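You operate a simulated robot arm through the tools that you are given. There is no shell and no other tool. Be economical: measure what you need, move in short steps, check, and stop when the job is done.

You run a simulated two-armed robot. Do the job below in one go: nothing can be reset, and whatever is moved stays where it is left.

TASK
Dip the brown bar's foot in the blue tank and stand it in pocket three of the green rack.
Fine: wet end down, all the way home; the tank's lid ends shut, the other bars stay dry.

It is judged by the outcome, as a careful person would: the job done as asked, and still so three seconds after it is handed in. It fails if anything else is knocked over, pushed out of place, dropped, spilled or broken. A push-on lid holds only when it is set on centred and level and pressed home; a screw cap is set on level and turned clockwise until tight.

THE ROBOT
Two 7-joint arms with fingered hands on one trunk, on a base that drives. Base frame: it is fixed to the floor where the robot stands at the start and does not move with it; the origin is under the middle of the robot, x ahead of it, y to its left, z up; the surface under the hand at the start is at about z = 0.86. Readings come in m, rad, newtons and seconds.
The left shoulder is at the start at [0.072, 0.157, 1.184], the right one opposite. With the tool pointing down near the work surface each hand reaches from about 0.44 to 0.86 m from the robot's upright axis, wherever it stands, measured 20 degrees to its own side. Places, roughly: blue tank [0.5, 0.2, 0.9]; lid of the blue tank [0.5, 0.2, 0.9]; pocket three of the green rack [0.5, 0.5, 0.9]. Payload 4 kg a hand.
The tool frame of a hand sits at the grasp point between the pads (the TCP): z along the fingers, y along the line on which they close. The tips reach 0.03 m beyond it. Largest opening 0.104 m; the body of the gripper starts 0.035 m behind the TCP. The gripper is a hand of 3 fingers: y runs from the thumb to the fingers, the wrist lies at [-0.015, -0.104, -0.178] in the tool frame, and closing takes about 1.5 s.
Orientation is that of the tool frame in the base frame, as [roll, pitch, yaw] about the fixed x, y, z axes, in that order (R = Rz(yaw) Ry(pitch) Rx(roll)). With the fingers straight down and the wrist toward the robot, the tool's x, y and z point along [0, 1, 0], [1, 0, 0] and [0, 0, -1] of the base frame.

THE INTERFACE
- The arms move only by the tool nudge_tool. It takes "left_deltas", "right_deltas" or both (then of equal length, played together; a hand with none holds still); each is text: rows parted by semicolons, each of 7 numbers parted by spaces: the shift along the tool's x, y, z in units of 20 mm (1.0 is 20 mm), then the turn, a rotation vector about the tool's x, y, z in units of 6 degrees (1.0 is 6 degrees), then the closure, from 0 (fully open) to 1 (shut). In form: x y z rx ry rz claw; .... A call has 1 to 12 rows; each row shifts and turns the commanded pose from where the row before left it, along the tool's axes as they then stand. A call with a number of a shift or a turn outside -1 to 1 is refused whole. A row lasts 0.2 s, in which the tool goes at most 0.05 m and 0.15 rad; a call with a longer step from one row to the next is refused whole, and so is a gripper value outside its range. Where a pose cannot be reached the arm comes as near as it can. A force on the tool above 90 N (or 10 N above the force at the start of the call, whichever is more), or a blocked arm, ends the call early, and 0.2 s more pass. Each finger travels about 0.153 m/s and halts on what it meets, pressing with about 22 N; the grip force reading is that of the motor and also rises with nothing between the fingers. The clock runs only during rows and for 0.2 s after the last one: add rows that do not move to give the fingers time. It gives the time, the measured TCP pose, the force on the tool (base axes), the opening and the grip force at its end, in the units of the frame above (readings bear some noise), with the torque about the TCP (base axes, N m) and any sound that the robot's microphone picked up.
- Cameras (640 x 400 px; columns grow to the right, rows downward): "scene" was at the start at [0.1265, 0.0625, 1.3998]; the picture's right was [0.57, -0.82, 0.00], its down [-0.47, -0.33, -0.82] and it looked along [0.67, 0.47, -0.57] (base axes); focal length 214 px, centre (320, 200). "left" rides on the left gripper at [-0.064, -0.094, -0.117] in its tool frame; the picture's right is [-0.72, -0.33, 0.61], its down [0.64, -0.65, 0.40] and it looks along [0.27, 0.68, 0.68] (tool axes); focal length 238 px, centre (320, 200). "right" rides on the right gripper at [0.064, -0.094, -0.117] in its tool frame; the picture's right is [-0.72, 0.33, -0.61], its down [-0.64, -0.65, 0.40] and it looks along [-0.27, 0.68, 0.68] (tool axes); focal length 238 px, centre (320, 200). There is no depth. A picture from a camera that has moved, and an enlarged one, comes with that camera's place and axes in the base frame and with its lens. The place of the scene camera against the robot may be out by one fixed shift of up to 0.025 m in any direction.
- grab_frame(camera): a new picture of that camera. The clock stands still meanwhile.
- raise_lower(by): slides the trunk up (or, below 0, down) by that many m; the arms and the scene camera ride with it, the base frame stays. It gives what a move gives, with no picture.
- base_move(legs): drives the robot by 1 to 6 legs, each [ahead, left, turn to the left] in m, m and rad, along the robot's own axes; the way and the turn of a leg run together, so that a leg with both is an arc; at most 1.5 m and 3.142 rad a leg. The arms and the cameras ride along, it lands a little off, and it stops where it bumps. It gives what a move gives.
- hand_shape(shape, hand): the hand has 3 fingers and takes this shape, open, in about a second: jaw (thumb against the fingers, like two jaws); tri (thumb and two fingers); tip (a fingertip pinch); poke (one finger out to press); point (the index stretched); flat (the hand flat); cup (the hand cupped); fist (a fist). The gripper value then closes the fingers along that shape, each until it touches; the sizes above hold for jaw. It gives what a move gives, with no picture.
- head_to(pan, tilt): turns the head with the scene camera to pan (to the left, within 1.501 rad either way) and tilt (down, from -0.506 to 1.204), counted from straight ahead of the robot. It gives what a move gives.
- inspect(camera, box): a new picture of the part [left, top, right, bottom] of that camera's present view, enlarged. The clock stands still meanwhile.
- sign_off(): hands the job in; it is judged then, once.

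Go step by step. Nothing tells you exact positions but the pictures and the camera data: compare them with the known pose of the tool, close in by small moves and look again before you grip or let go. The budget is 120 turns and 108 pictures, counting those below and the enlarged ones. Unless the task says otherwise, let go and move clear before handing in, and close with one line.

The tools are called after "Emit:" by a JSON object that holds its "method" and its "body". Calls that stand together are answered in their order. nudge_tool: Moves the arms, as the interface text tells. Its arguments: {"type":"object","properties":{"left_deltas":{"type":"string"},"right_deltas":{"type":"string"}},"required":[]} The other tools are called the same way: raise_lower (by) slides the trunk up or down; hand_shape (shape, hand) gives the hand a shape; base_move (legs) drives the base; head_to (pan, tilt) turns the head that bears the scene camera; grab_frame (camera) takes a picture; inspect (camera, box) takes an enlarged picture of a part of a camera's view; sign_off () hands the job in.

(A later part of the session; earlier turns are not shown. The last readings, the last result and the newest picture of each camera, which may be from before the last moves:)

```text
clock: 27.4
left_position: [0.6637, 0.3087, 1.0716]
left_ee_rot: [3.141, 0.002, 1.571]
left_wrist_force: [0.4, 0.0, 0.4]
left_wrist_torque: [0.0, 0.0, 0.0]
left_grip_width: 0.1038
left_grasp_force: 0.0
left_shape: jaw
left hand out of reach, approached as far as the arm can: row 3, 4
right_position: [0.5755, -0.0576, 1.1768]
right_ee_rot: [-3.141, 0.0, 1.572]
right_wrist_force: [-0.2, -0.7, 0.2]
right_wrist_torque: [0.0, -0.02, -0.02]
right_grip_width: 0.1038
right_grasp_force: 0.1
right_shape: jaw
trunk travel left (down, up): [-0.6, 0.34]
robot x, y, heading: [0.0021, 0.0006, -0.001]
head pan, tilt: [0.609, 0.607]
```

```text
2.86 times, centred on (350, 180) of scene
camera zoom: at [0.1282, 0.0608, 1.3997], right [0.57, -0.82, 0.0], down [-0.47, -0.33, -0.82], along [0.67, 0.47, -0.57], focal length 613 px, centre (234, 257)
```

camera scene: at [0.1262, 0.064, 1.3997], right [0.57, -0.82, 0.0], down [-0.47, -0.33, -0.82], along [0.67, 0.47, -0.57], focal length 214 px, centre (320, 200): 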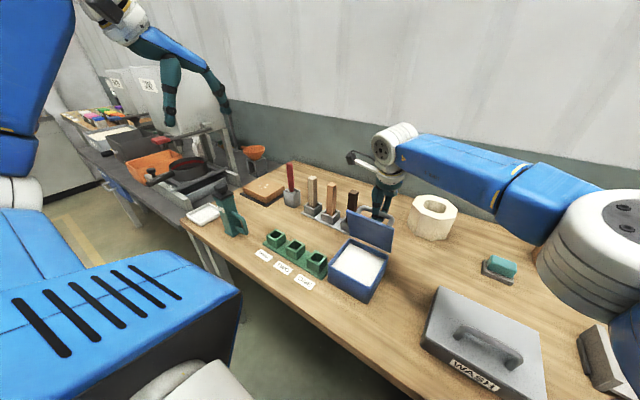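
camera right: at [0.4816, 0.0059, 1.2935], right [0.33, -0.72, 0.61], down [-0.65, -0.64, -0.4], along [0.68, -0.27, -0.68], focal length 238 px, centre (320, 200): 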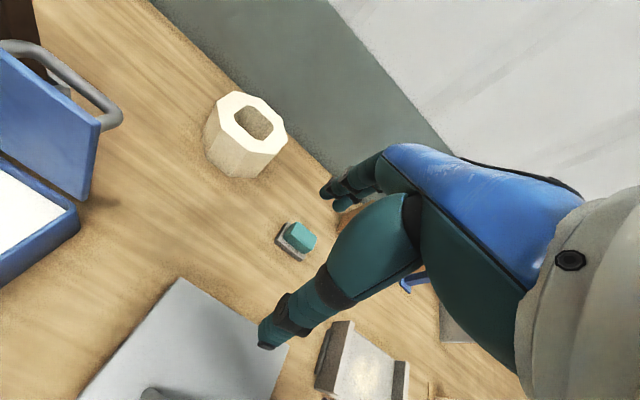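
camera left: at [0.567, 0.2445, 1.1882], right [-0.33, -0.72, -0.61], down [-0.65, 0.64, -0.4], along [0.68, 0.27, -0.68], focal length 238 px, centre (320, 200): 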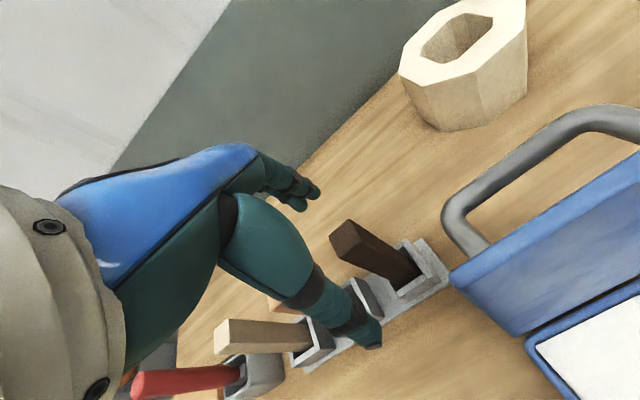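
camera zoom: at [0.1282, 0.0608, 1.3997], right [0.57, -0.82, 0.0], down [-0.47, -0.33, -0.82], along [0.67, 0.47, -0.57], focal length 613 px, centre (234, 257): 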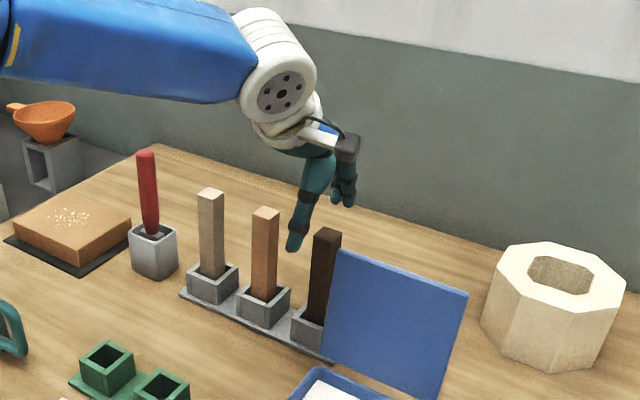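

The arm came up short (10 mm) at this height, so I'll rise, correct the place, and use the trunk to descend instead. The right hand rises too, for clearance.

Emit:
{"method": "nudge_tool", "body": {"left_deltas": "0 0 -1 0 0 0 0;0 0 -1 0 0 0 0;-0.25 0.5 -0.2 0 0 0 0;0 0 0 0 0 0 0", "right_deltas": "0 0 -1 0 0 0 0;0 0 -1 0 0 0 0;0 0 -1 0 0 0 0;0 0 -1 0 0 0 0"}}

```text
clock: 28.4
left_position: [0.6705, 0.304, 1.1173]
left_ee_rot: [3.14, -0.001, 1.569]
left_wrist_force: [0.6, 0.1, 0.1]
left_wrist_torque: [0.02, 0.03, -0.04]
left_grip_width: 0.1035
left_grasp_force: 0.0
left_shape: jaw
left hand out of reach, approached as far as the arm can: row 3
right_position: [0.5765, -0.0559, 1.2569]
right_ee_rot: [3.141, 0.0, 1.573]
right_wrist_force: [0.3, 0.2, 0.1]
right_wrist_torque: [0.01, 0.0, -0.01]
right_grip_width: 0.1038
right_grasp_force: 0.0
right_shape: jaw
trunk travel left (down, up): [-0.6, 0.34]
robot x, y, heading: [0.0014, 0.0016, 0.001]
head pan, tilt: [0.609, 0.607]
```

I'll raise the hand a little more relative to the shoulder, get x right, then lower by the trunk.

Emit:
{"method": "nudge_tool", "body": {"left_deltas": "0 0 -1 0 0 0 0;0 0.2 -0.8 0 0 0 0;0 0 0 0 0 0 0", "right_deltas": "0 0 -1 0 0 0 0;0 0 -1 0 0 0 0;0 0 -1 0 0 0 0"}}

```text
clock: 29.2
left_position: [0.6736, 0.3049, 1.153]
left_ee_rot: [3.14, -0.001, 1.571]
left_wrist_force: [0.3, 0.9, -0.3]
left_wrist_torque: [-0.01, 0.0, -0.03]
left_grip_width: 0.1039
left_grasp_force: 0.1
left_shape: jaw
right_position: [0.5767, -0.0557, 1.3177]
right_ee_rot: [3.141, 0.001, 1.571]
right_wrist_force: [-0.1, -0.1, 1.2]
right_wrist_torque: [-0.01, 0.01, 0.02]
right_grip_width: 0.1039
right_grasp_force: 0.1
right_shape: jaw
trunk travel left (down, up): [-0.6, 0.34]
robot x, y, heading: [-0.0001, 0.0007, 0.004]
head pan, tilt: [0.609, 0.607]
```

Reached [0.674, 0.305]. Lowering the trunk 0.09 first, then checking.

Emit:
{"method": "raise_lower", "body": {"by": -0.09}}

Emit:
{"method": "grab_frame", "body": {"camera": "left"}}

Emit:
{"method": "inspect", "body": {"camera": "scene", "box": [270, 90, 430, 230]}}

```text
clock: 30.4
left_position: [0.6734, 0.3054, 1.0628]
left_ee_rot: [3.14, 0.001, 1.572]
left_wrist_force: [0.3, -0.1, 0.1]
left_wrist_torque: [0.0, 0.04, 0.01]
left_grip_width: 0.104
left_grasp_force: 0.0
left_shape: jaw
right_position: [0.5758, -0.0565, 1.2277]
right_ee_rot: [3.141, 0.0, 1.572]
right_wrist_force: [-0.2, -0.7, 0.2]
right_wrist_torque: [0.02, 0.04, 0.0]
right_grip_width: 0.1039
right_grasp_force: 0.1
right_shape: jaw
trunk travel left (down, up): [-0.51, 0.43]
robot x, y, heading: [0.001, -0.0017, -0.001]
head pan, tilt: [0.609, 0.607]
```

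```text
70 pictures are left
camera left: at [0.5776, 0.2403, 1.1786], right [-0.33, -0.72, -0.61], down [-0.65, 0.64, -0.41], along [0.69, 0.27, -0.68], focal length 238 px, centre (320, 200)
```

left: 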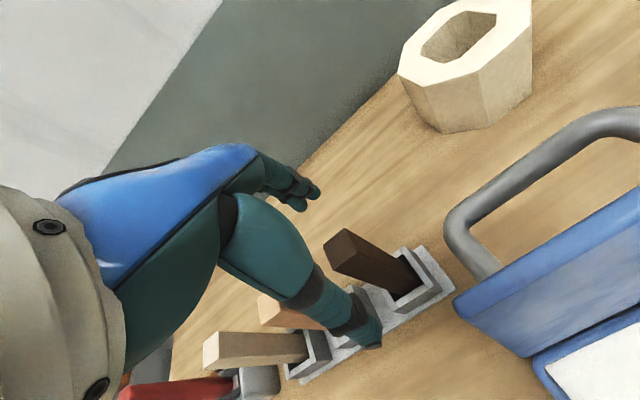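

```text
2.86 times, centred on (350, 160) of scene
camera zoom: at [0.1275, 0.0608, 1.3097], right [0.57, -0.82, 0.0], down [-0.47, -0.33, -0.82], along [0.67, 0.47, -0.57], focal length 613 px, centre (234, 314)
```

zoom: 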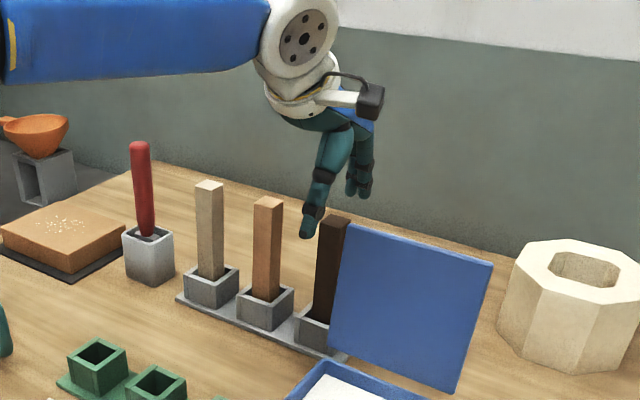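

Checking the bar top against the tool once more.

Emit:
{"method": "inspect", "body": {"camera": "left", "box": [300, 210, 460, 330]}}

```text
3.33 times, centred on (380, 270) of left
camera zoom: at [0.5776, 0.2403, 1.1786], right [-0.33, -0.72, -0.61], down [-0.65, 0.64, -0.41], along [0.69, 0.27, -0.68], focal length 794 px, centre (120, -33)
```

zoom: 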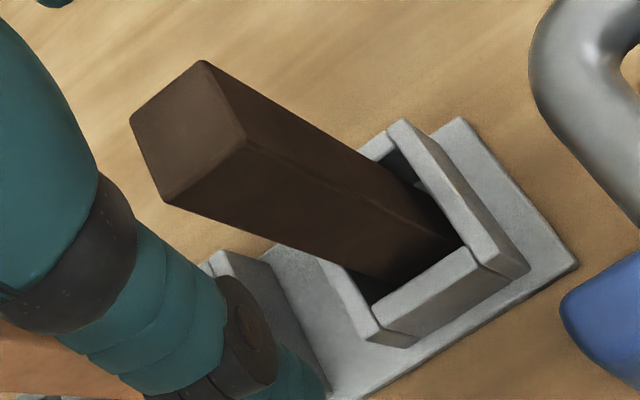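

The bar is at [0.675, 0.303], well aligned with the hand. Lowering 0.06 and then closing.

Emit:
{"method": "raise_lower", "body": {"by": -0.06}}

Emit:
{"method": "inspect", "body": {"camera": "scene", "box": [270, 70, 430, 210]}}

Emit:
{"method": "grab_frame", "body": {"camera": "left"}}

```text
clock: 31.4
left_position: [0.6735, 0.3051, 1.0033]
left_ee_rot: [3.138, 0.001, 1.572]
left_wrist_force: [-0.4, 0.8, -0.4]
left_wrist_torque: [0.04, 0.04, 0.02]
left_grip_width: 0.1041
left_grasp_force: 0.1
left_shape: jaw
right_position: [0.575, -0.0568, 1.1671]
right_ee_rot: [3.141, 0.001, 1.572]
right_wrist_force: [0.0, -0.8, -0.3]
right_wrist_torque: [-0.01, 0.04, 0.01]
right_grip_width: 0.1039
right_grasp_force: 0.1
right_shape: jaw
trunk travel left (down, up): [-0.45, 0.49]
robot x, y, heading: [0.0021, -0.0009, -0.0]
head pan, tilt: [0.609, 0.607]
```

```text
2.86 times, centred on (350, 140) of scene
camera zoom: at [0.1272, 0.0607, 1.2497], right [0.57, -0.82, 0.0], down [-0.47, -0.33, -0.82], along [0.67, 0.47, -0.57], focal length 613 px, centre (234, 371)
```

zoom: 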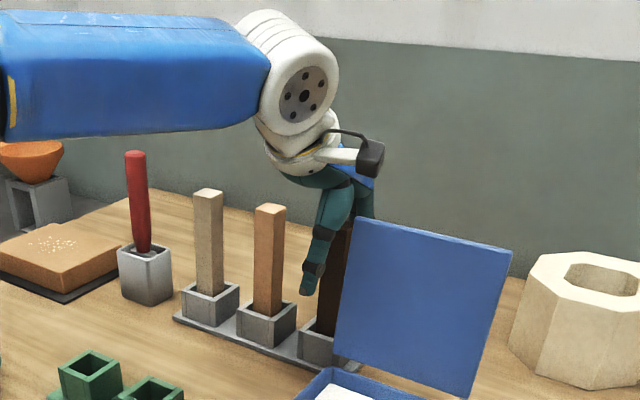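

```text
66 pictures are left
camera left: at [0.5774, 0.2402, 1.1187], right [-0.33, -0.72, -0.61], down [-0.65, 0.64, -0.41], along [0.69, 0.27, -0.68], focal length 238 px, centre (320, 200)
```

left: 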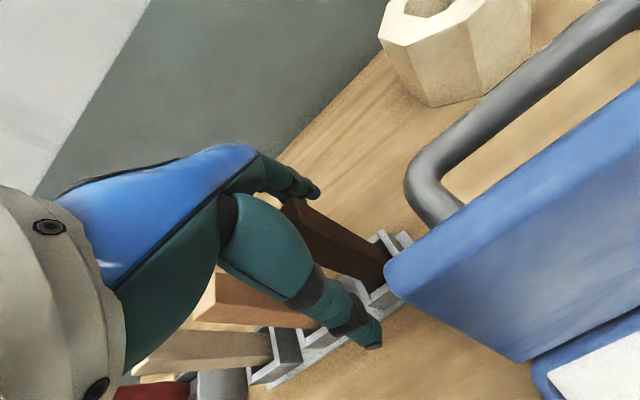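

The bar stands between thumb and fingers. Closing.

Emit:
{"method": "nudge_tool", "body": {"left_deltas": "0 0 0 0 0 0 0.3;0 0 0 0 0 0 0.5;0 0 0 0 0 0 0.7;0 0 0 0 0 0 0.8;0 0 0 0 0 0 1;0 0 0 0 0 0 1;0 0 0 0 0 0 1;0 0 0 0 0 0 1"}}

Emit:
{"method": "grab_frame", "body": {"camera": "left"}}

```text
clock: 33.2
left_position: [0.6736, 0.3039, 1.003]
left_ee_rot: [3.138, 0.0, 1.571]
left_wrist_force: [0.1, -0.1, -0.6]
left_wrist_torque: [0.01, 0.0, 0.01]
left_grip_width: 0.0207
left_grasp_force: 21.9
left_shape: jaw
right_position: [0.5763, -0.0569, 1.1682]
right_ee_rot: [-3.14, 0.001, 1.57]
right_wrist_force: [0.7, 0.1, 0.4]
right_wrist_torque: [0.01, 0.0, 0.0]
right_grip_width: 0.1039
right_grasp_force: 0.1
right_shape: jaw
trunk travel left (down, up): [-0.45, 0.49]
robot x, y, heading: [-0.0015, -0.0006, -0.001]
head pan, tilt: [0.609, 0.607]
```

```text
65 pictures are left
camera left: at [0.5778, 0.2403, 1.1182], right [-0.33, -0.72, -0.61], down [-0.65, 0.64, -0.41], along [0.69, 0.27, -0.68], focal length 238 px, centre (320, 200)
```

left: 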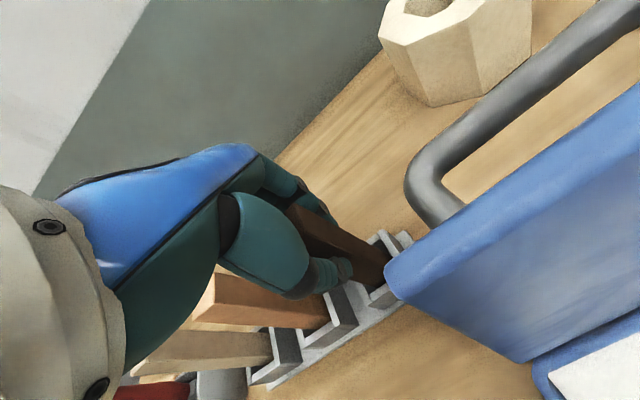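

Gripped (width 20.7 mm, 22 N). Raising straight up with the trunk.

Emit:
{"method": "raise_lower", "body": {"by": 0.21}}

Emit:
{"method": "grab_frame", "body": {"camera": "left"}}

Emit:
{"method": "grab_frame", "body": {"camera": "scene"}}

```text
clock: 35.5
left_position: [0.6742, 0.3047, 1.2121]
left_ee_rot: [3.141, 0.001, 1.572]
left_wrist_force: [-0.6, -1.4, -1.3]
left_wrist_torque: [-0.01, -0.03, -0.03]
left_grip_width: 0.0208
left_grasp_force: 22.3
left_shape: jaw
right_position: [0.577, -0.0568, 1.3762]
right_ee_rot: [3.141, -0.002, 1.57]
right_wrist_force: [-0.3, 0.2, -0.5]
right_wrist_torque: [-0.04, 0.01, 0.05]
right_grip_width: 0.1041
right_grasp_force: 0.0
right_shape: jaw
trunk travel left (down, up): [-0.66, 0.28]
robot x, y, heading: [-0.0031, -0.0003, -0.002]
head pan, tilt: [0.609, 0.607]
```

```text
64 pictures are left
camera left: at [0.5783, 0.2406, 1.3282], right [-0.33, -0.72, -0.61], down [-0.65, 0.64, -0.41], along [0.69, 0.27, -0.68], focal length 238 px, centre (320, 200)
```

left: 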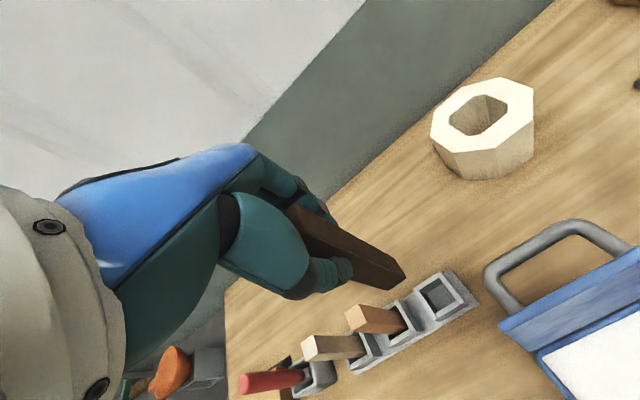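

```text
63 pictures are left
camera scene: at [0.1283, 0.061, 1.4596], right [0.57, -0.82, 0.0], down [-0.47, -0.33, -0.82], along [0.67, 0.47, -0.57], focal length 214 px, centre (320, 200)
```

scene: 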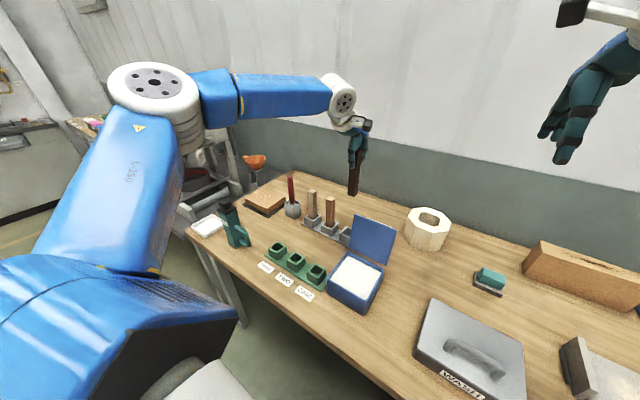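

The bar is out and hangs plumb. I'll zoom to measure where its foot is relative to the tool.

Emit:
{"method": "inspect", "body": {"camera": "left", "box": [270, 190, 430, 310]}}

```text
3.33 times, centred on (350, 250) of left
camera zoom: at [0.5783, 0.2406, 1.3282], right [-0.33, -0.72, -0.61], down [-0.65, 0.64, -0.41], along [0.69, 0.27, -0.68], focal length 794 px, centre (220, 33)
```

zoom: 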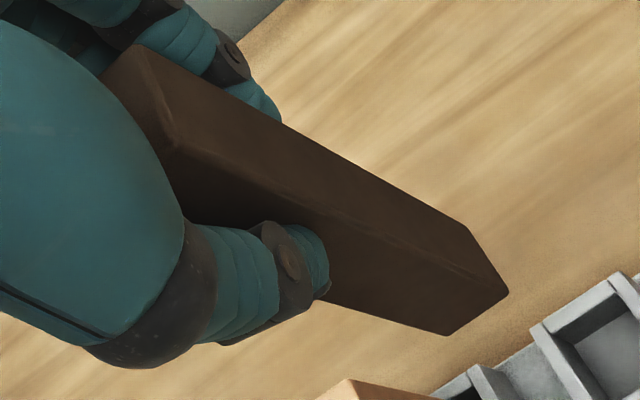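

The foot is 0.126 m below the tool point. I'll carry the bar over the tank, going toward the robot first so it clears the open lid.

Emit:
{"method": "nudge_tool", "body": {"left_deltas": "0 -0.94 0 0 0 0 1;0 -0.94 0 0 0 0 1;0 -0.94 0 0 0 0 1;0 -0.94 0 0 0 0 1;-0.3 -0.94 0 0 0 0 1;-0.8 -0.94 0 0 0 0 1;-0.9 -0.94 0 0 0 0 1;-0.9 -0.94 0 0 0 0 1;-0.9 -0.94 0 0 0 0 1;-0.9 -0.94 0 0 0 0 1;-0.9 0 0 0 0 0 1;0 0 0 0 0 0 1"}}

Emit:
{"method": "grab_frame", "body": {"camera": "left"}}

Emit:
{"method": "inspect", "body": {"camera": "scene", "box": [260, 160, 430, 330]}}

```text
clock: 38.1
left_position: [0.4869, 0.1907, 1.2118]
left_ee_rot: [3.141, 0.0, 1.571]
left_wrist_force: [1.1, 0.0, -0.9]
left_wrist_torque: [-0.01, -0.02, -0.01]
left_grip_width: 0.0208
left_grasp_force: 21.9
left_shape: jaw
right_position: [0.5761, -0.0575, 1.3772]
right_ee_rot: [-3.14, -0.002, 1.572]
right_wrist_force: [-0.4, -0.2, -0.2]
right_wrist_torque: [0.03, 0.0, 0.01]
right_grip_width: 0.1039
right_grasp_force: 0.1
right_shape: jaw
trunk travel left (down, up): [-0.66, 0.28]
robot x, y, heading: [0.0003, -0.0026, 0.004]
head pan, tilt: [0.609, 0.607]
```

```text
61 pictures are left
camera left: at [0.3906, 0.1269, 1.328], right [-0.33, -0.72, -0.61], down [-0.65, 0.64, -0.4], along [0.69, 0.27, -0.68], focal length 238 px, centre (320, 200)
```

left: 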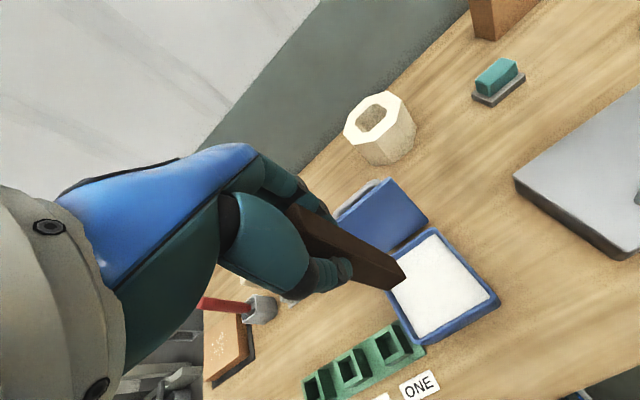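

```text
2.35 times, centred on (345, 245) of scene
camera zoom: at [0.1281, 0.0596, 1.4597], right [0.57, -0.82, 0.0], down [-0.47, -0.33, -0.82], along [0.67, 0.47, -0.57], focal length 505 px, centre (261, 94)
```

zoom: 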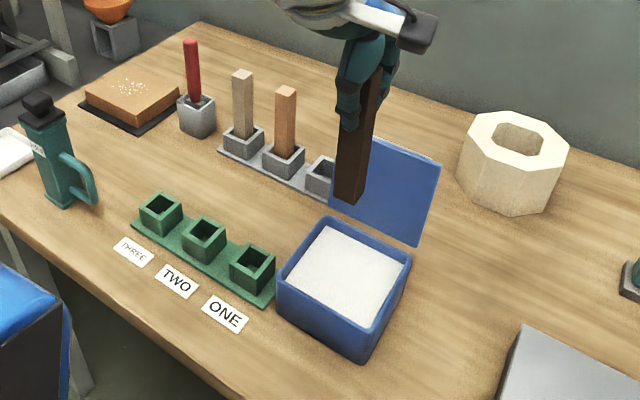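

The bar hangs over the tank's middle. Descending to just above the liquid.

Emit:
{"method": "nudge_tool", "body": {"left_deltas": "0 0 1 0 0 0 1;0 0 1 0 0 0 1;0 0 1 0 0 0 1;0 0 1 0 0 0 1;0 0 1 0 0 0 1;0 0 1 0 0 0 1;0 0 1 0 0 0 1;0 0 0 0 0 0 1"}}

Emit:
{"method": "grab_frame", "body": {"camera": "left"}}

Emit:
{"method": "inspect", "body": {"camera": "scene", "box": [290, 160, 430, 330]}}

```text
clock: 39.9
left_position: [0.4856, 0.1929, 1.071]
left_ee_rot: [-3.141, 0.0, 1.571]
left_wrist_force: [-0.1, -0.2, -1.7]
left_wrist_torque: [-0.02, 0.0, -0.01]
left_grip_width: 0.0207
left_grasp_force: 21.9
left_shape: jaw
right_position: [0.5767, -0.0557, 1.3783]
right_ee_rot: [-3.141, 0.0, 1.572]
right_wrist_force: [-0.7, 0.0, 0.6]
right_wrist_torque: [0.01, 0.0, -0.02]
right_grip_width: 0.1038
right_grasp_force: 0.0
right_shape: jaw
trunk travel left (down, up): [-0.66, 0.28]
robot x, y, heading: [0.0007, 0.0005, 0.001]
head pan, tilt: [0.609, 0.607]
```

```text
59 pictures are left
camera left: at [0.3891, 0.1287, 1.1868], right [-0.33, -0.72, -0.61], down [-0.65, 0.64, -0.41], along [0.69, 0.27, -0.68], focal length 238 px, centre (320, 200)
```

left: 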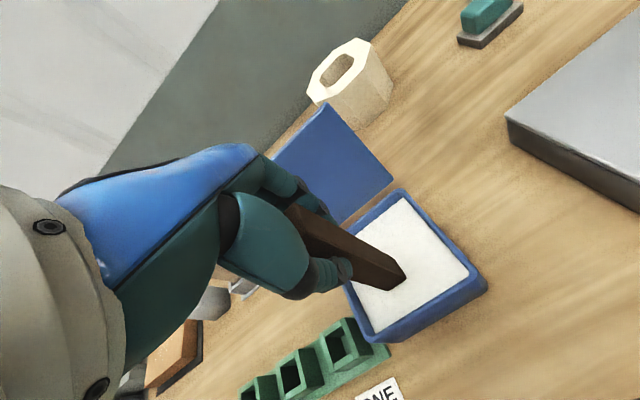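

```text
2.35 times, centred on (360, 245) of scene
camera zoom: at [0.1276, 0.0607, 1.4597], right [0.57, -0.82, 0.0], down [-0.47, -0.33, -0.82], along [0.67, 0.47, -0.57], focal length 505 px, centre (226, 94)
```

zoom: 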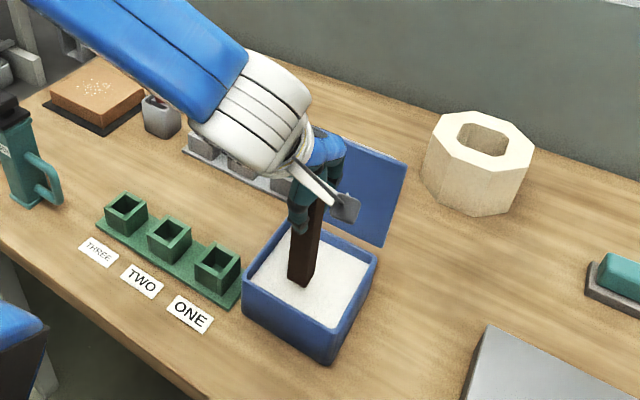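

Foot just above or at the liquid. Lowering slowly into it.

Emit:
{"method": "nudge_tool", "body": {"left_deltas": "0 0 0.6 0 0 0 1;0 0 0.6 0 0 0 1;0 0 0.6 0 0 0 1;0 0 0.6 0 0 0 1;0 0 0 0 0 0 1"}}

Emit:
{"method": "inspect", "body": {"camera": "left", "box": [270, 150, 490, 330]}}

Emit:
{"method": "inspect", "body": {"camera": "scene", "box": [290, 160, 430, 330]}}

```text
clock: 41.1
left_position: [0.486, 0.1926, 1.024]
left_ee_rot: [3.137, -0.001, 1.573]
left_wrist_force: [0.4, 0.7, 3.7]
left_wrist_torque: [0.05, -0.01, 0.03]
left_grip_width: 0.0211
left_grasp_force: 22.0
left_shape: jaw
right_position: [0.5755, -0.0572, 1.3775]
right_ee_rot: [-3.139, -0.002, 1.57]
right_wrist_force: [0.6, 0.4, -0.5]
right_wrist_torque: [0.03, 0.01, 0.0]
right_grip_width: 0.1039
right_grasp_force: 0.1
right_shape: jaw
trunk travel left (down, up): [-0.66, 0.28]
robot x, y, heading: [0.0011, -0.0029, -0.001]
head pan, tilt: [0.609, 0.607]
```

```text
2.22 times, centred on (380, 240) of left
camera zoom: at [0.3892, 0.1281, 1.1396], right [-0.32, -0.72, -0.62], down [-0.65, 0.64, -0.41], along [0.69, 0.27, -0.68], focal length 530 px, centre (187, 111)
```

zoom: 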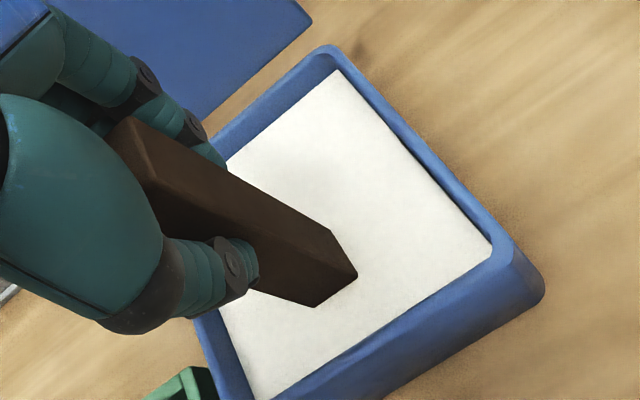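

```text
2.35 times, centred on (360, 245) of scene
camera zoom: at [0.1266, 0.0604, 1.46], right [0.57, -0.82, 0.0], down [-0.47, -0.33, -0.82], along [0.67, 0.47, -0.57], focal length 505 px, centre (226, 94)
```

zoom: 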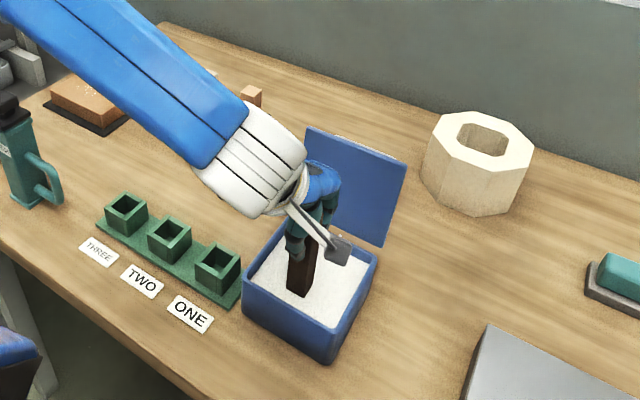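

The foot is about 25 mm under the surface (surface z≈0.923), no slip in the grip. I'll hold a moment, then lift out slowly and let it drip.

Emit:
{"method": "nudge_tool", "body": {"left_deltas": "0 0 0 0 0 0 1;0 0 0 0 0 0 1;0 0 0 0 0 0 1;0 0 0 0 0 0 1;0 0 -0.5 0 0 0 1;0 0 -0.5 0 0 0 1;0 0 -0.5 0 0 0 1;0 0 -0.5 0 0 0 1;0 0 -0.5 0 0 0 1;0 0 0 0 0 0 1;0 0 0 0 0 0 1;0 0 0 0 0 0 1"}}

Emit:
{"method": "inspect", "body": {"camera": "left", "box": [270, 150, 490, 330]}}

```text
clock: 43.7
left_position: [0.4857, 0.1912, 1.0747]
left_ee_rot: [3.141, -0.001, 1.571]
left_wrist_force: [0.5, 0.7, -1.5]
left_wrist_torque: [-0.04, 0.0, -0.04]
left_grip_width: 0.021
left_grasp_force: 22.2
left_shape: jaw
right_position: [0.5765, -0.0569, 1.3781]
right_ee_rot: [3.141, -0.001, 1.571]
right_wrist_force: [-0.6, 0.0, 0.4]
right_wrist_torque: [0.02, -0.01, 0.0]
right_grip_width: 0.1042
right_grasp_force: 0.1
right_shape: jaw
trunk travel left (down, up): [-0.66, 0.28]
robot x, y, heading: [0.0026, -0.0026, 0.001]
head pan, tilt: [0.609, 0.607]
```

```text
2.22 times, centred on (380, 240) of left
camera zoom: at [0.3897, 0.1277, 1.1903], right [-0.33, -0.72, -0.61], down [-0.65, 0.64, -0.41], along [0.69, 0.27, -0.68], focal length 530 px, centre (187, 111)
```

zoom: 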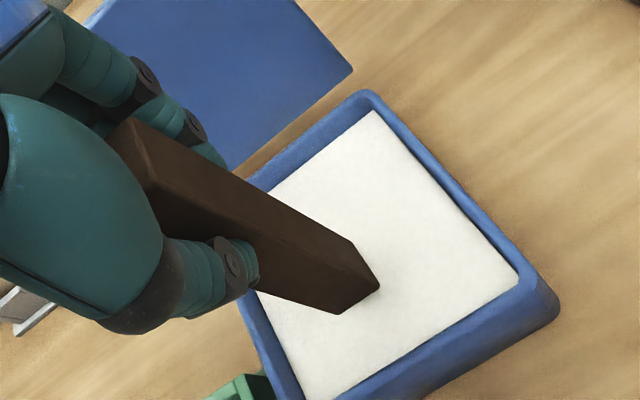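

I'll take a closer look at the foot for wetness, and at the green rack.

Emit:
{"method": "inspect", "body": {"camera": "left", "box": [340, 230, 430, 300]}}

Emit:
{"method": "inspect", "body": {"camera": "scene", "box": [320, 200, 400, 290]}}

```text
5.71 times, centred on (385, 265) of left
camera zoom: at [0.3897, 0.1277, 1.1903], right [-0.33, -0.72, -0.61], down [-0.65, 0.64, -0.41], along [0.69, 0.27, -0.68], focal length 1362 px, centre (-51, -171)
```

zoom: 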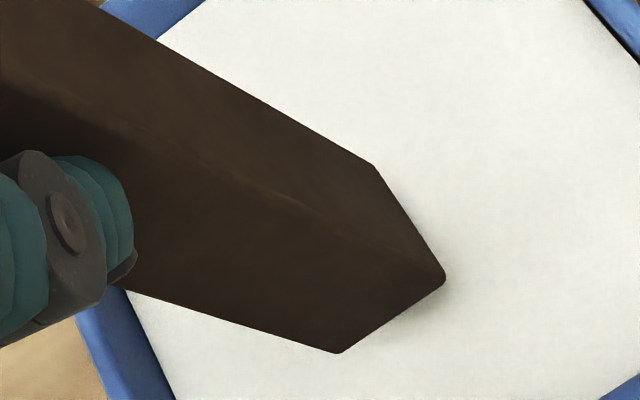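

```text
4.44 times, centred on (360, 245) of scene
camera zoom: at [0.1276, 0.0606, 1.4597], right [0.57, -0.82, 0.0], down [-0.47, -0.33, -0.82], along [0.67, 0.47, -0.57], focal length 953 px, centre (142, 0)
```

zoom: 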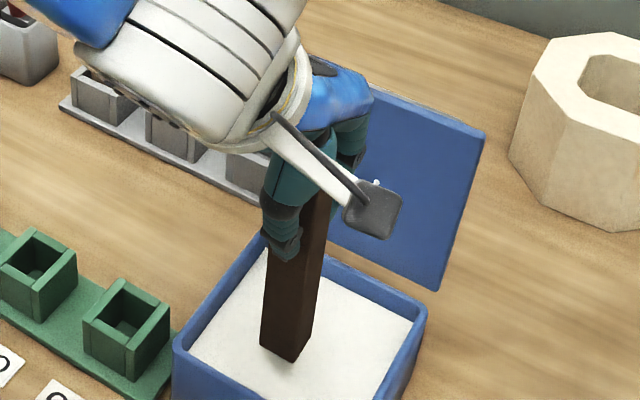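

No visible change on the dark wood, so to be sure I'll dip once more a few millimetres deeper, watching the force.

Emit:
{"method": "nudge_tool", "body": {"left_deltas": "0 0 0.6 0 0 0 1;0 0 0.6 0 0 0 1;0 0 0.6 0 0 0 1;0 0 0.5 0 0 0 1;0 0 0 0 0 0 1;0 0 0 0 0 0 1"}}

Emit:
{"method": "nudge_tool", "body": {"left_deltas": "0 0 0.3 0 0 0 1;0 0 0.3 0 0 0 1;0 0 0 0 0 0 1;0 0 0 0 0 0 1"}}

Emit:
{"method": "inspect", "body": {"camera": "left", "box": [270, 150, 490, 330]}}

```text
clock: 45.1
left_position: [0.4863, 0.1926, 1.0284]
left_ee_rot: [3.141, 0.0, 1.571]
left_wrist_force: [-0.6, 0.4, -1.2]
left_wrist_torque: [-0.01, 0.02, -0.01]
left_grip_width: 0.0208
left_grasp_force: 21.8
left_shape: jaw
right_position: [0.5761, -0.0565, 1.3772]
right_ee_rot: [-3.141, -0.001, 1.571]
right_wrist_force: [0.1, -0.7, 0.2]
right_wrist_torque: [-0.02, 0.01, -0.01]
right_grip_width: 0.1042
right_grasp_force: 0.0
right_shape: jaw
trunk travel left (down, up): [-0.66, 0.28]
robot x, y, heading: [-0.0028, -0.0014, 0.004]
head pan, tilt: [0.609, 0.607]
```

```text
clock: 46.1
left_position: [0.4863, 0.1913, 1.0212]
left_ee_rot: [3.13, 0.0, 1.571]
left_wrist_force: [4.8, 4.2, 38.8]
left_wrist_torque: [0.12, -0.23, 0.07]
left_grip_width: 0.0239
left_grasp_force: 22.3
left_shape: jaw
right_position: [0.5724, -0.0574, 1.3788]
right_ee_rot: [3.141, -0.002, 1.571]
right_wrist_force: [0.2, 0.3, 0.7]
right_wrist_torque: [-0.02, 0.0, 0.0]
right_grip_width: 0.1038
right_grasp_force: 0.1
right_shape: jaw
trunk travel left (down, up): [-0.66, 0.28]
robot x, y, heading: [-0.0005, -0.0012, -0.004]
head pan, tilt: [0.609, 0.607]
```

```text
2.22 times, centred on (380, 240) of left
camera zoom: at [0.3891, 0.127, 1.1359], right [-0.32, -0.72, -0.62], down [-0.65, 0.64, -0.41], along [0.69, 0.27, -0.67], focal length 530 px, centre (187, 111)
```

zoom: 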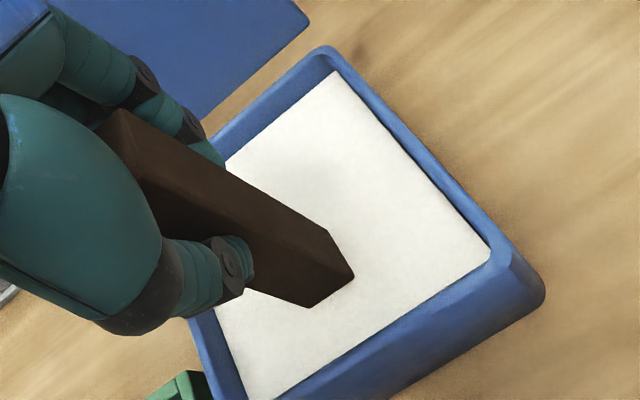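

The foot met the tank's bottom (39 N), so it is fully dipped. Lifting out now, pausing to drip above the tank.

Emit:
{"method": "nudge_tool", "body": {"left_deltas": "0 0 -0.5 0 0 0 1;0 0 -0.5 0 0 0 1;0 0 -0.5 0 0 0 1;0 0 -0.5 0 0 0 1;0 0 -0.5 0 0 0 1;0 0 -0.5 0 0 0 1;0 0 0 0 0 0 1;0 0 0 0 0 0 1;0 0 0 0 0 0 1;0 0 0 0 0 0 1;0 0 0 0 0 0 1;0 0 0 0 0 0 1"}}

Emit:
{"method": "inspect", "body": {"camera": "left", "box": [270, 190, 430, 310]}}

Emit:
{"method": "inspect", "body": {"camera": "scene", "box": [290, 160, 430, 330]}}

```text
clock: 48.7
left_position: [0.4857, 0.1935, 1.0763]
left_ee_rot: [3.14, 0.0, 1.571]
left_wrist_force: [-0.2, 0.7, -1.3]
left_wrist_torque: [-0.03, 0.02, -0.04]
left_grip_width: 0.0217
left_grasp_force: 21.9
left_shape: jaw
right_position: [0.5753, -0.056, 1.3774]
right_ee_rot: [3.14, -0.001, 1.572]
right_wrist_force: [0.1, 0.2, 0.3]
right_wrist_torque: [0.01, 0.0, 0.03]
right_grip_width: 0.1039
right_grasp_force: 0.0
right_shape: jaw
trunk travel left (down, up): [-0.66, 0.28]
robot x, y, heading: [-0.001, -0.0006, -0.002]
head pan, tilt: [0.609, 0.607]
```

```text
3.33 times, centred on (350, 250) of left
camera zoom: at [0.39, 0.1291, 1.192], right [-0.33, -0.72, -0.61], down [-0.65, 0.64, -0.41], along [0.69, 0.27, -0.68], focal length 794 px, centre (220, 33)
```

zoom: 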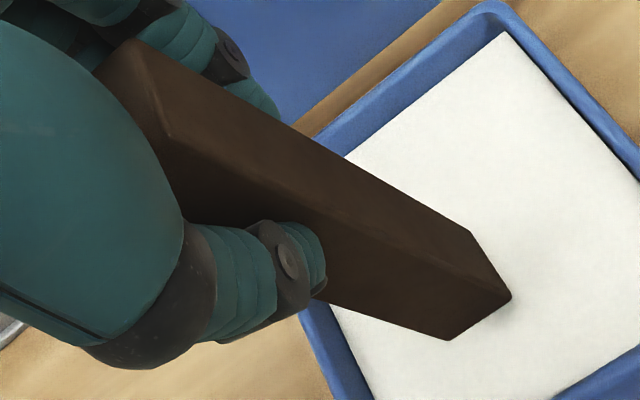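

```text
2.35 times, centred on (360, 245) of scene
camera zoom: at [0.1278, 0.0606, 1.4597], right [0.57, -0.82, 0.0], down [-0.47, -0.33, -0.82], along [0.67, 0.47, -0.57], focal length 505 px, centre (226, 94)
```

zoom: 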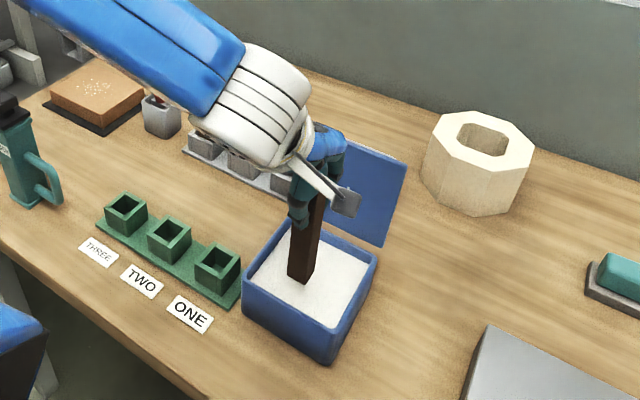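

The bar is unchanged in the grip. Raising and moving over pocket three (about [0.467, 0.473]).

Emit:
{"method": "nudge_tool", "body": {"left_deltas": "0 0 -1 0 0 0 1;0 0 -1 0 0 0 1;0 0 -1 0 0 0 1;0 0 -1 0 0 0 1;0 0 -1 0 0 0 1;0 0 -1 0 0 0 1;0.6 0 0 0 0 0 1;0.9 0 0 0 0 0 1;1 -0.2 0 0 0 0 1;1 -0.2 0 0 0 0 1;1 -0.2 0 0 0 0 1;1 -0.2 0 0 0 0 1"}}

Emit:
{"method": "nudge_tool", "body": {"left_deltas": "1 -0.1 0 0 0 0 1;1 0 0 0 0 0 1;1 0 0 0 0 0 1;1 0 0 0 0 0 1;1 0 0 0 0 0 1;1 0 0 0 0 0 1;1 0 0 0 0 0 1;0.8 0 0 0 0 0 1;0.6 0 0 0 0 0 1;0 0 0 0 0 0 1"}}

Emit:
{"method": "grab_frame", "body": {"camera": "left"}}

Emit:
{"method": "inspect", "body": {"camera": "scene", "box": [220, 160, 370, 310]}}

```text
clock: 51.3
left_position: [0.4705, 0.3039, 1.1954]
left_ee_rot: [3.14, 0.002, 1.568]
left_wrist_force: [0.2, 0.3, -0.9]
left_wrist_torque: [-0.01, 0.01, -0.03]
left_grip_width: 0.0216
left_grasp_force: 22.5
left_shape: jaw
right_position: [0.5759, -0.0547, 1.3779]
right_ee_rot: [-3.141, 0.001, 1.571]
right_wrist_force: [0.2, -0.4, 0.0]
right_wrist_torque: [-0.04, 0.0, 0.0]
right_grip_width: 0.1038
right_grasp_force: 0.0
right_shape: jaw
trunk travel left (down, up): [-0.66, 0.28]
robot x, y, heading: [0.0009, 0.0013, -0.003]
head pan, tilt: [0.609, 0.607]
```

```text
clock: 53.5
left_position: [0.4673, 0.471, 1.1949]
left_ee_rot: [3.141, -0.001, 1.569]
left_wrist_force: [-0.4, 0.2, -1.2]
left_wrist_torque: [0.02, 0.0, -0.01]
left_grip_width: 0.0219
left_grasp_force: 22.2
left_shape: jaw
right_position: [0.5753, -0.0561, 1.377]
right_ee_rot: [-3.141, 0.0, 1.57]
right_wrist_force: [-0.5, 0.9, -0.7]
right_wrist_torque: [0.01, 0.01, 0.05]
right_grip_width: 0.1037
right_grasp_force: 0.0
right_shape: jaw
trunk travel left (down, up): [-0.66, 0.28]
robot x, y, heading: [-0.0, -0.0015, -0.002]
head pan, tilt: [0.609, 0.607]
```

```text
49 pictures are left
camera left: at [0.3715, 0.4063, 1.3106], right [-0.33, -0.72, -0.61], down [-0.65, 0.64, -0.41], along [0.69, 0.27, -0.68], focal length 238 px, centre (320, 200)
```

left: 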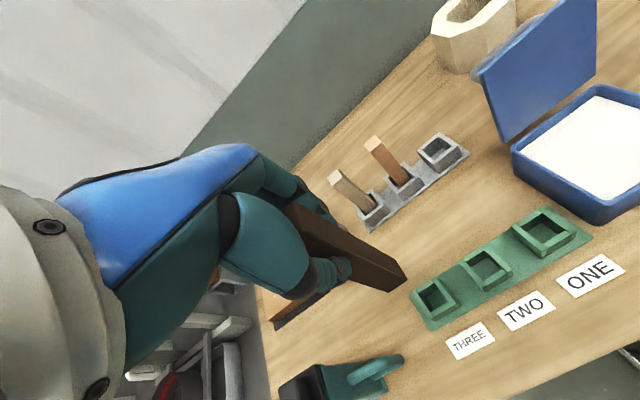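

```text
2.67 times, centred on (295, 235) of scene
camera zoom: at [0.1272, 0.0623, 1.4597], right [0.57, -0.82, 0.0], down [-0.47, -0.33, -0.82], along [0.67, 0.47, -0.57], focal length 572 px, centre (387, 107)
```

zoom: 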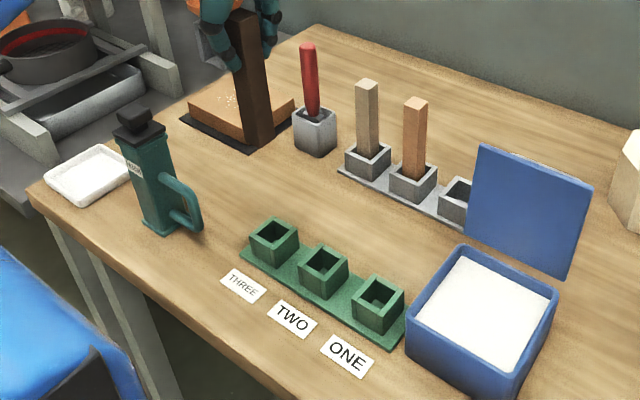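

Now zooming on pocket three for exact alignment.

Emit:
{"method": "inspect", "body": {"camera": "left", "box": [380, 250, 500, 350]}}

Emit:
{"method": "inspect", "body": {"camera": "left", "box": [270, 190, 430, 310]}}

```text
4.00 times, centred on (440, 300) of left
camera zoom: at [0.3715, 0.4063, 1.3106], right [-0.33, -0.72, -0.61], down [-0.65, 0.64, -0.41], along [0.69, 0.27, -0.68], focal length 953 px, centre (-160, -200)
```

zoom: 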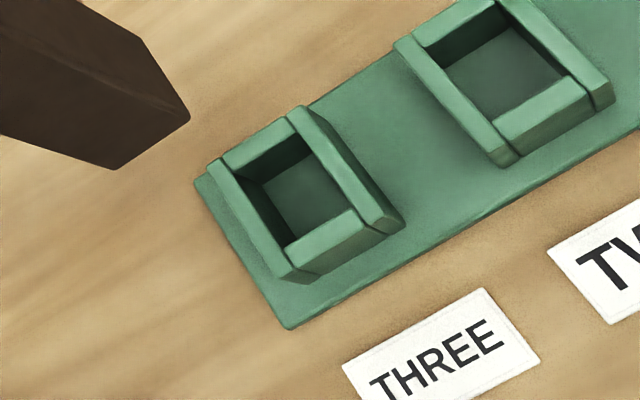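

```text
3.33 times, centred on (350, 250) of left
camera zoom: at [0.3715, 0.4063, 1.3106], right [-0.33, -0.72, -0.61], down [-0.65, 0.64, -0.41], along [0.69, 0.27, -0.68], focal length 794 px, centre (220, 33)
```

zoom: 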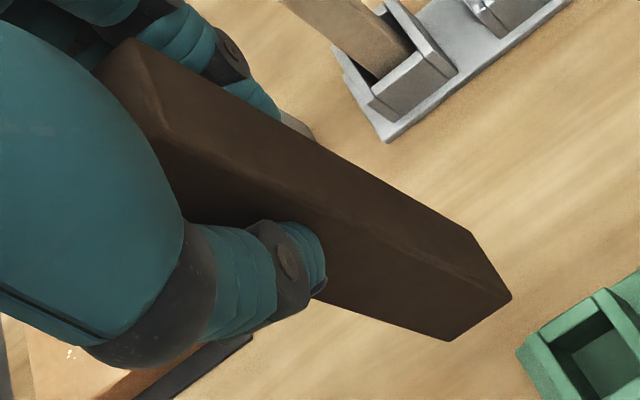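

Pocket three's opening is ~30 mm, centred near [0.4667, 0.4757], and the bar foot is near [0.464, 0.469]. I'll shift 2.5 mm / 6.7 mm and descend to just above the pocket.

Emit:
{"method": "nudge_tool", "body": {"left_deltas": "0.33 0.12 0 0 0 0 1;0 0 0.9 0 0 0 1;0 0 1 0 0 0 1;0 0 1 0 0 0 1;0 0 1 0 0 0 1;0 0 1 0 0 0 1;0 0 1 0 0 0 1;0 0 1 0 0 0 1;0 0 0 0 0 0 1"}}

Emit:
{"method": "inspect", "body": {"camera": "left", "box": [340, 220, 460, 320]}}

Emit:
{"method": "inspect", "body": {"camera": "scene", "box": [220, 180, 350, 310]}}

```text
clock: 55.5
left_position: [0.4701, 0.4777, 1.058]
left_ee_rot: [3.138, 0.0, 1.57]
left_wrist_force: [0.6, -0.1, -1.1]
left_wrist_torque: [0.01, 0.02, -0.03]
left_grip_width: 0.0218
left_grasp_force: 21.7
left_shape: jaw
right_position: [0.5771, -0.0562, 1.3785]
right_ee_rot: [-3.141, 0.0, 1.57]
right_wrist_force: [-1.2, -0.6, -0.2]
right_wrist_torque: [-0.01, 0.02, -0.01]
right_grip_width: 0.1041
right_grasp_force: 0.1
right_shape: jaw
trunk travel left (down, up): [-0.66, 0.28]
robot x, y, heading: [-0.0003, 0.0009, -0.002]
head pan, tilt: [0.609, 0.607]
```

```text
4.00 times, centred on (400, 270) of left
camera zoom: at [0.3739, 0.4131, 1.1735], right [-0.33, -0.72, -0.61], down [-0.65, 0.64, -0.41], along [0.69, 0.27, -0.68], focal length 953 px, centre (0, -80)
```

zoom: 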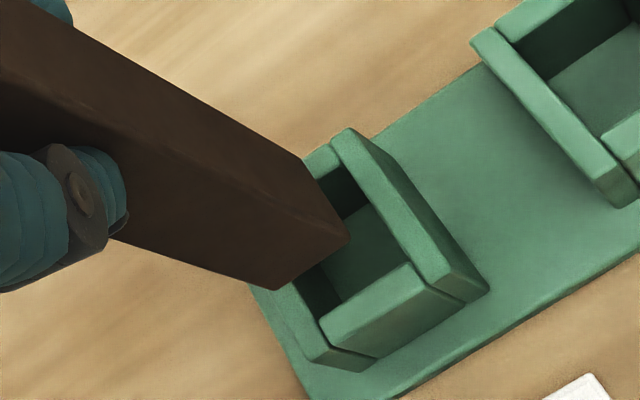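

```text
3.08 times, centred on (285, 245) of scene
camera zoom: at [0.1271, 0.0622, 1.4597], right [0.57, -0.82, 0.0], down [-0.47, -0.33, -0.82], along [0.67, 0.47, -0.57], focal length 660 px, centre (428, 62)
```

zoom: 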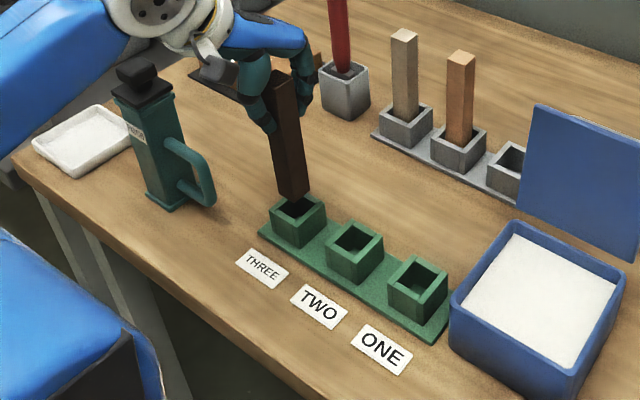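

Foot is within ~1.5 mm of centre. Correcting and lowering slowly into the pocket.

Emit:
{"method": "nudge_tool", "body": {"left_deltas": "0.08 0.08 0 0 0 0 1;0 0 0.4 0 0 0 1;0 0 0.4 0 0 0 1;0 0 0.4 0 0 0 1;0 0 0.4 0 0 0 1;0 0 0.4 0 0 0 1;0 0 0 0 0 0 1"}}

Emit:
{"method": "inspect", "body": {"camera": "left", "box": [340, 220, 460, 320]}}

Emit:
{"method": "inspect", "body": {"camera": "scene", "box": [220, 180, 350, 310]}}

```text
clock: 57.1
left_position: [0.4707, 0.4757, 1.0263]
left_ee_rot: [3.128, -0.005, 1.572]
left_wrist_force: [-1.0, -1.6, 39.5]
left_wrist_torque: [-0.1, 0.08, 0.0]
left_grip_width: 0.025
left_grasp_force: 22.1
left_shape: jaw
right_position: [0.572, -0.0613, 1.3794]
right_ee_rot: [3.138, -0.005, 1.57]
right_wrist_force: [-0.4, -0.2, 0.0]
right_wrist_torque: [-0.01, 0.01, 0.0]
right_grip_width: 0.1039
right_grasp_force: 0.0
right_shape: jaw
trunk travel left (down, up): [-0.66, 0.28]
robot x, y, heading: [0.0026, -0.0034, -0.003]
head pan, tilt: [0.609, 0.607]
```

```text
4.00 times, centred on (400, 270) of left
camera zoom: at [0.3727, 0.4105, 1.1402], right [-0.32, -0.72, -0.62], down [-0.65, 0.64, -0.41], along [0.69, 0.27, -0.67], focal length 953 px, centre (0, -80)
```

zoom: 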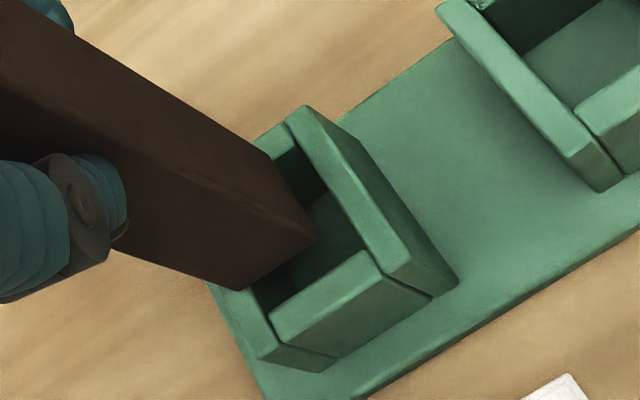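

```text
3.08 times, centred on (285, 245) of scene
camera zoom: at [0.1197, 0.0549, 1.4611], right [0.57, -0.82, 0.0], down [-0.47, -0.32, -0.82], along [0.68, 0.47, -0.57], focal length 660 px, centre (428, 62)
```

zoom: 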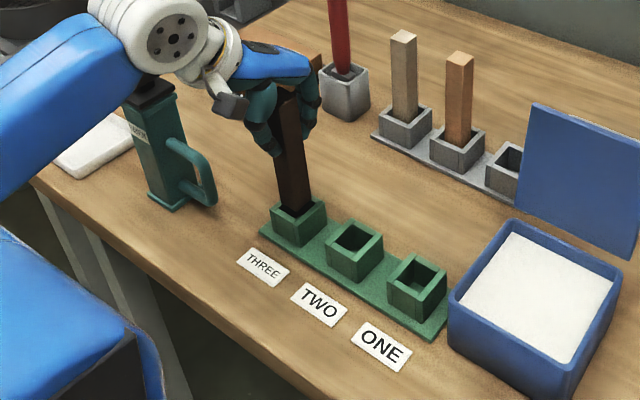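

The foot is caught on the rim (40 N at foot z≈0.90). I'll back off a few mm and look closely from both cameras.

Emit:
{"method": "nudge_tool", "body": {"left_deltas": "0 0 -0.4 0 0 0 1;0 0 -0.4 0 0 0 1;0 0 0 0 0 0 1"}}

Emit:
{"method": "inspect", "body": {"camera": "left", "box": [360, 240, 440, 310]}}

Emit:
{"method": "inspect", "body": {"camera": "scene", "box": [250, 210, 320, 270]}}

```text
clock: 57.9
left_position: [0.4722, 0.4811, 1.0325]
left_ee_rot: [3.141, 0.001, 1.57]
left_wrist_force: [-0.1, -0.2, -0.6]
left_wrist_torque: [-0.01, 0.0, 0.01]
left_grip_width: 0.0217
left_grasp_force: 21.8
left_shape: jaw
right_position: [0.5746, -0.0546, 1.3775]
right_ee_rot: [-3.141, 0.002, 1.571]
right_wrist_force: [-0.6, 0.4, -0.6]
right_wrist_torque: [0.01, -0.02, 0.01]
right_grip_width: 0.104
right_grasp_force: 0.0
right_shape: jaw
trunk travel left (down, up): [-0.66, 0.28]
robot x, y, heading: [-0.0003, -0.0006, -0.0]
head pan, tilt: [0.609, 0.607]
```

```text
5.71 times, centred on (400, 275) of left
camera zoom: at [0.3763, 0.4175, 1.1491], right [-0.33, -0.72, -0.61], down [-0.65, 0.64, -0.41], along [0.68, 0.27, -0.68], focal length 1362 px, centre (-137, -229)
```

zoom: 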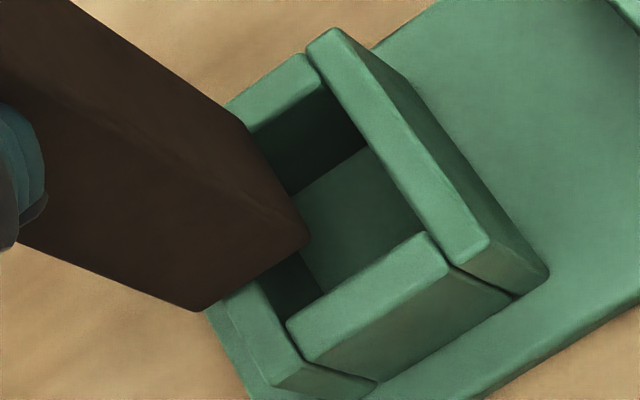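

```text
6.67 times, centred on (285, 240) of scene
camera zoom: at [0.1265, 0.065, 1.4595], right [0.57, -0.82, 0.0], down [-0.47, -0.33, -0.82], along [0.67, 0.47, -0.57], focal length 1430 px, centre (553, -67)
```

zoom: 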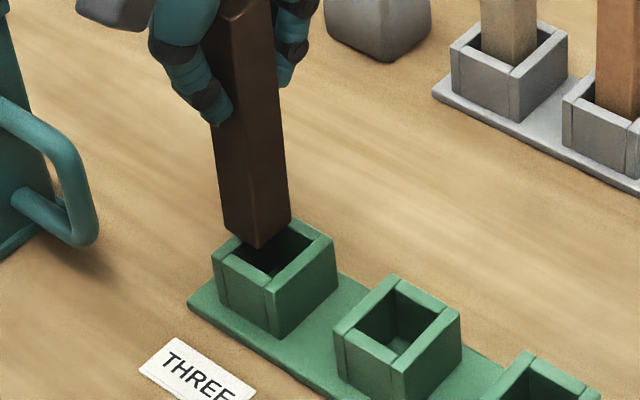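

The bar's foot is now ~13 mm too far left; it seems to have tilted in the grip on contact. I'll check its lean.

Emit:
{"method": "inspect", "body": {"camera": "left", "box": [270, 190, 430, 310]}}

Emit:
{"method": "inspect", "body": {"camera": "scene", "box": [240, 170, 320, 260]}}

```text
3.33 times, centred on (350, 250) of left
camera zoom: at [0.3763, 0.4175, 1.1491], right [-0.33, -0.72, -0.61], down [-0.65, 0.64, -0.41], along [0.68, 0.27, -0.68], focal length 794 px, centre (220, 33)
```

zoom: 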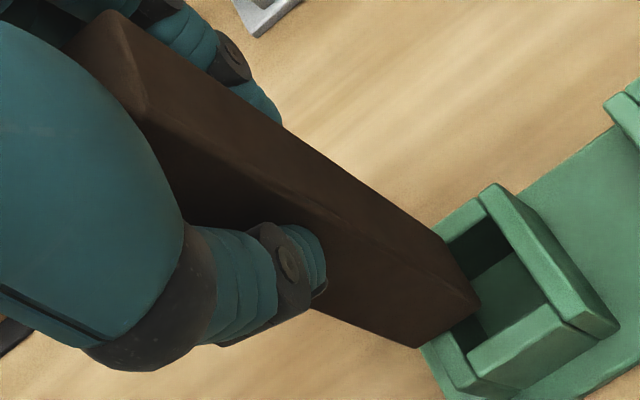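

```text
4.44 times, centred on (280, 215) of scene
camera zoom: at [0.1265, 0.065, 1.4595], right [0.57, -0.82, 0.0], down [-0.47, -0.33, -0.82], along [0.67, 0.47, -0.57], focal length 953 px, centre (498, 133)
```

zoom: 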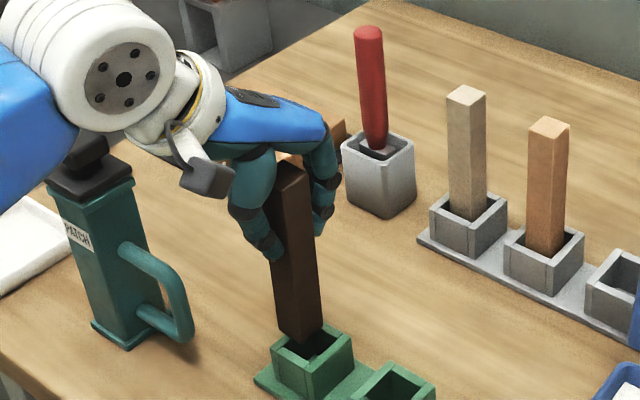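

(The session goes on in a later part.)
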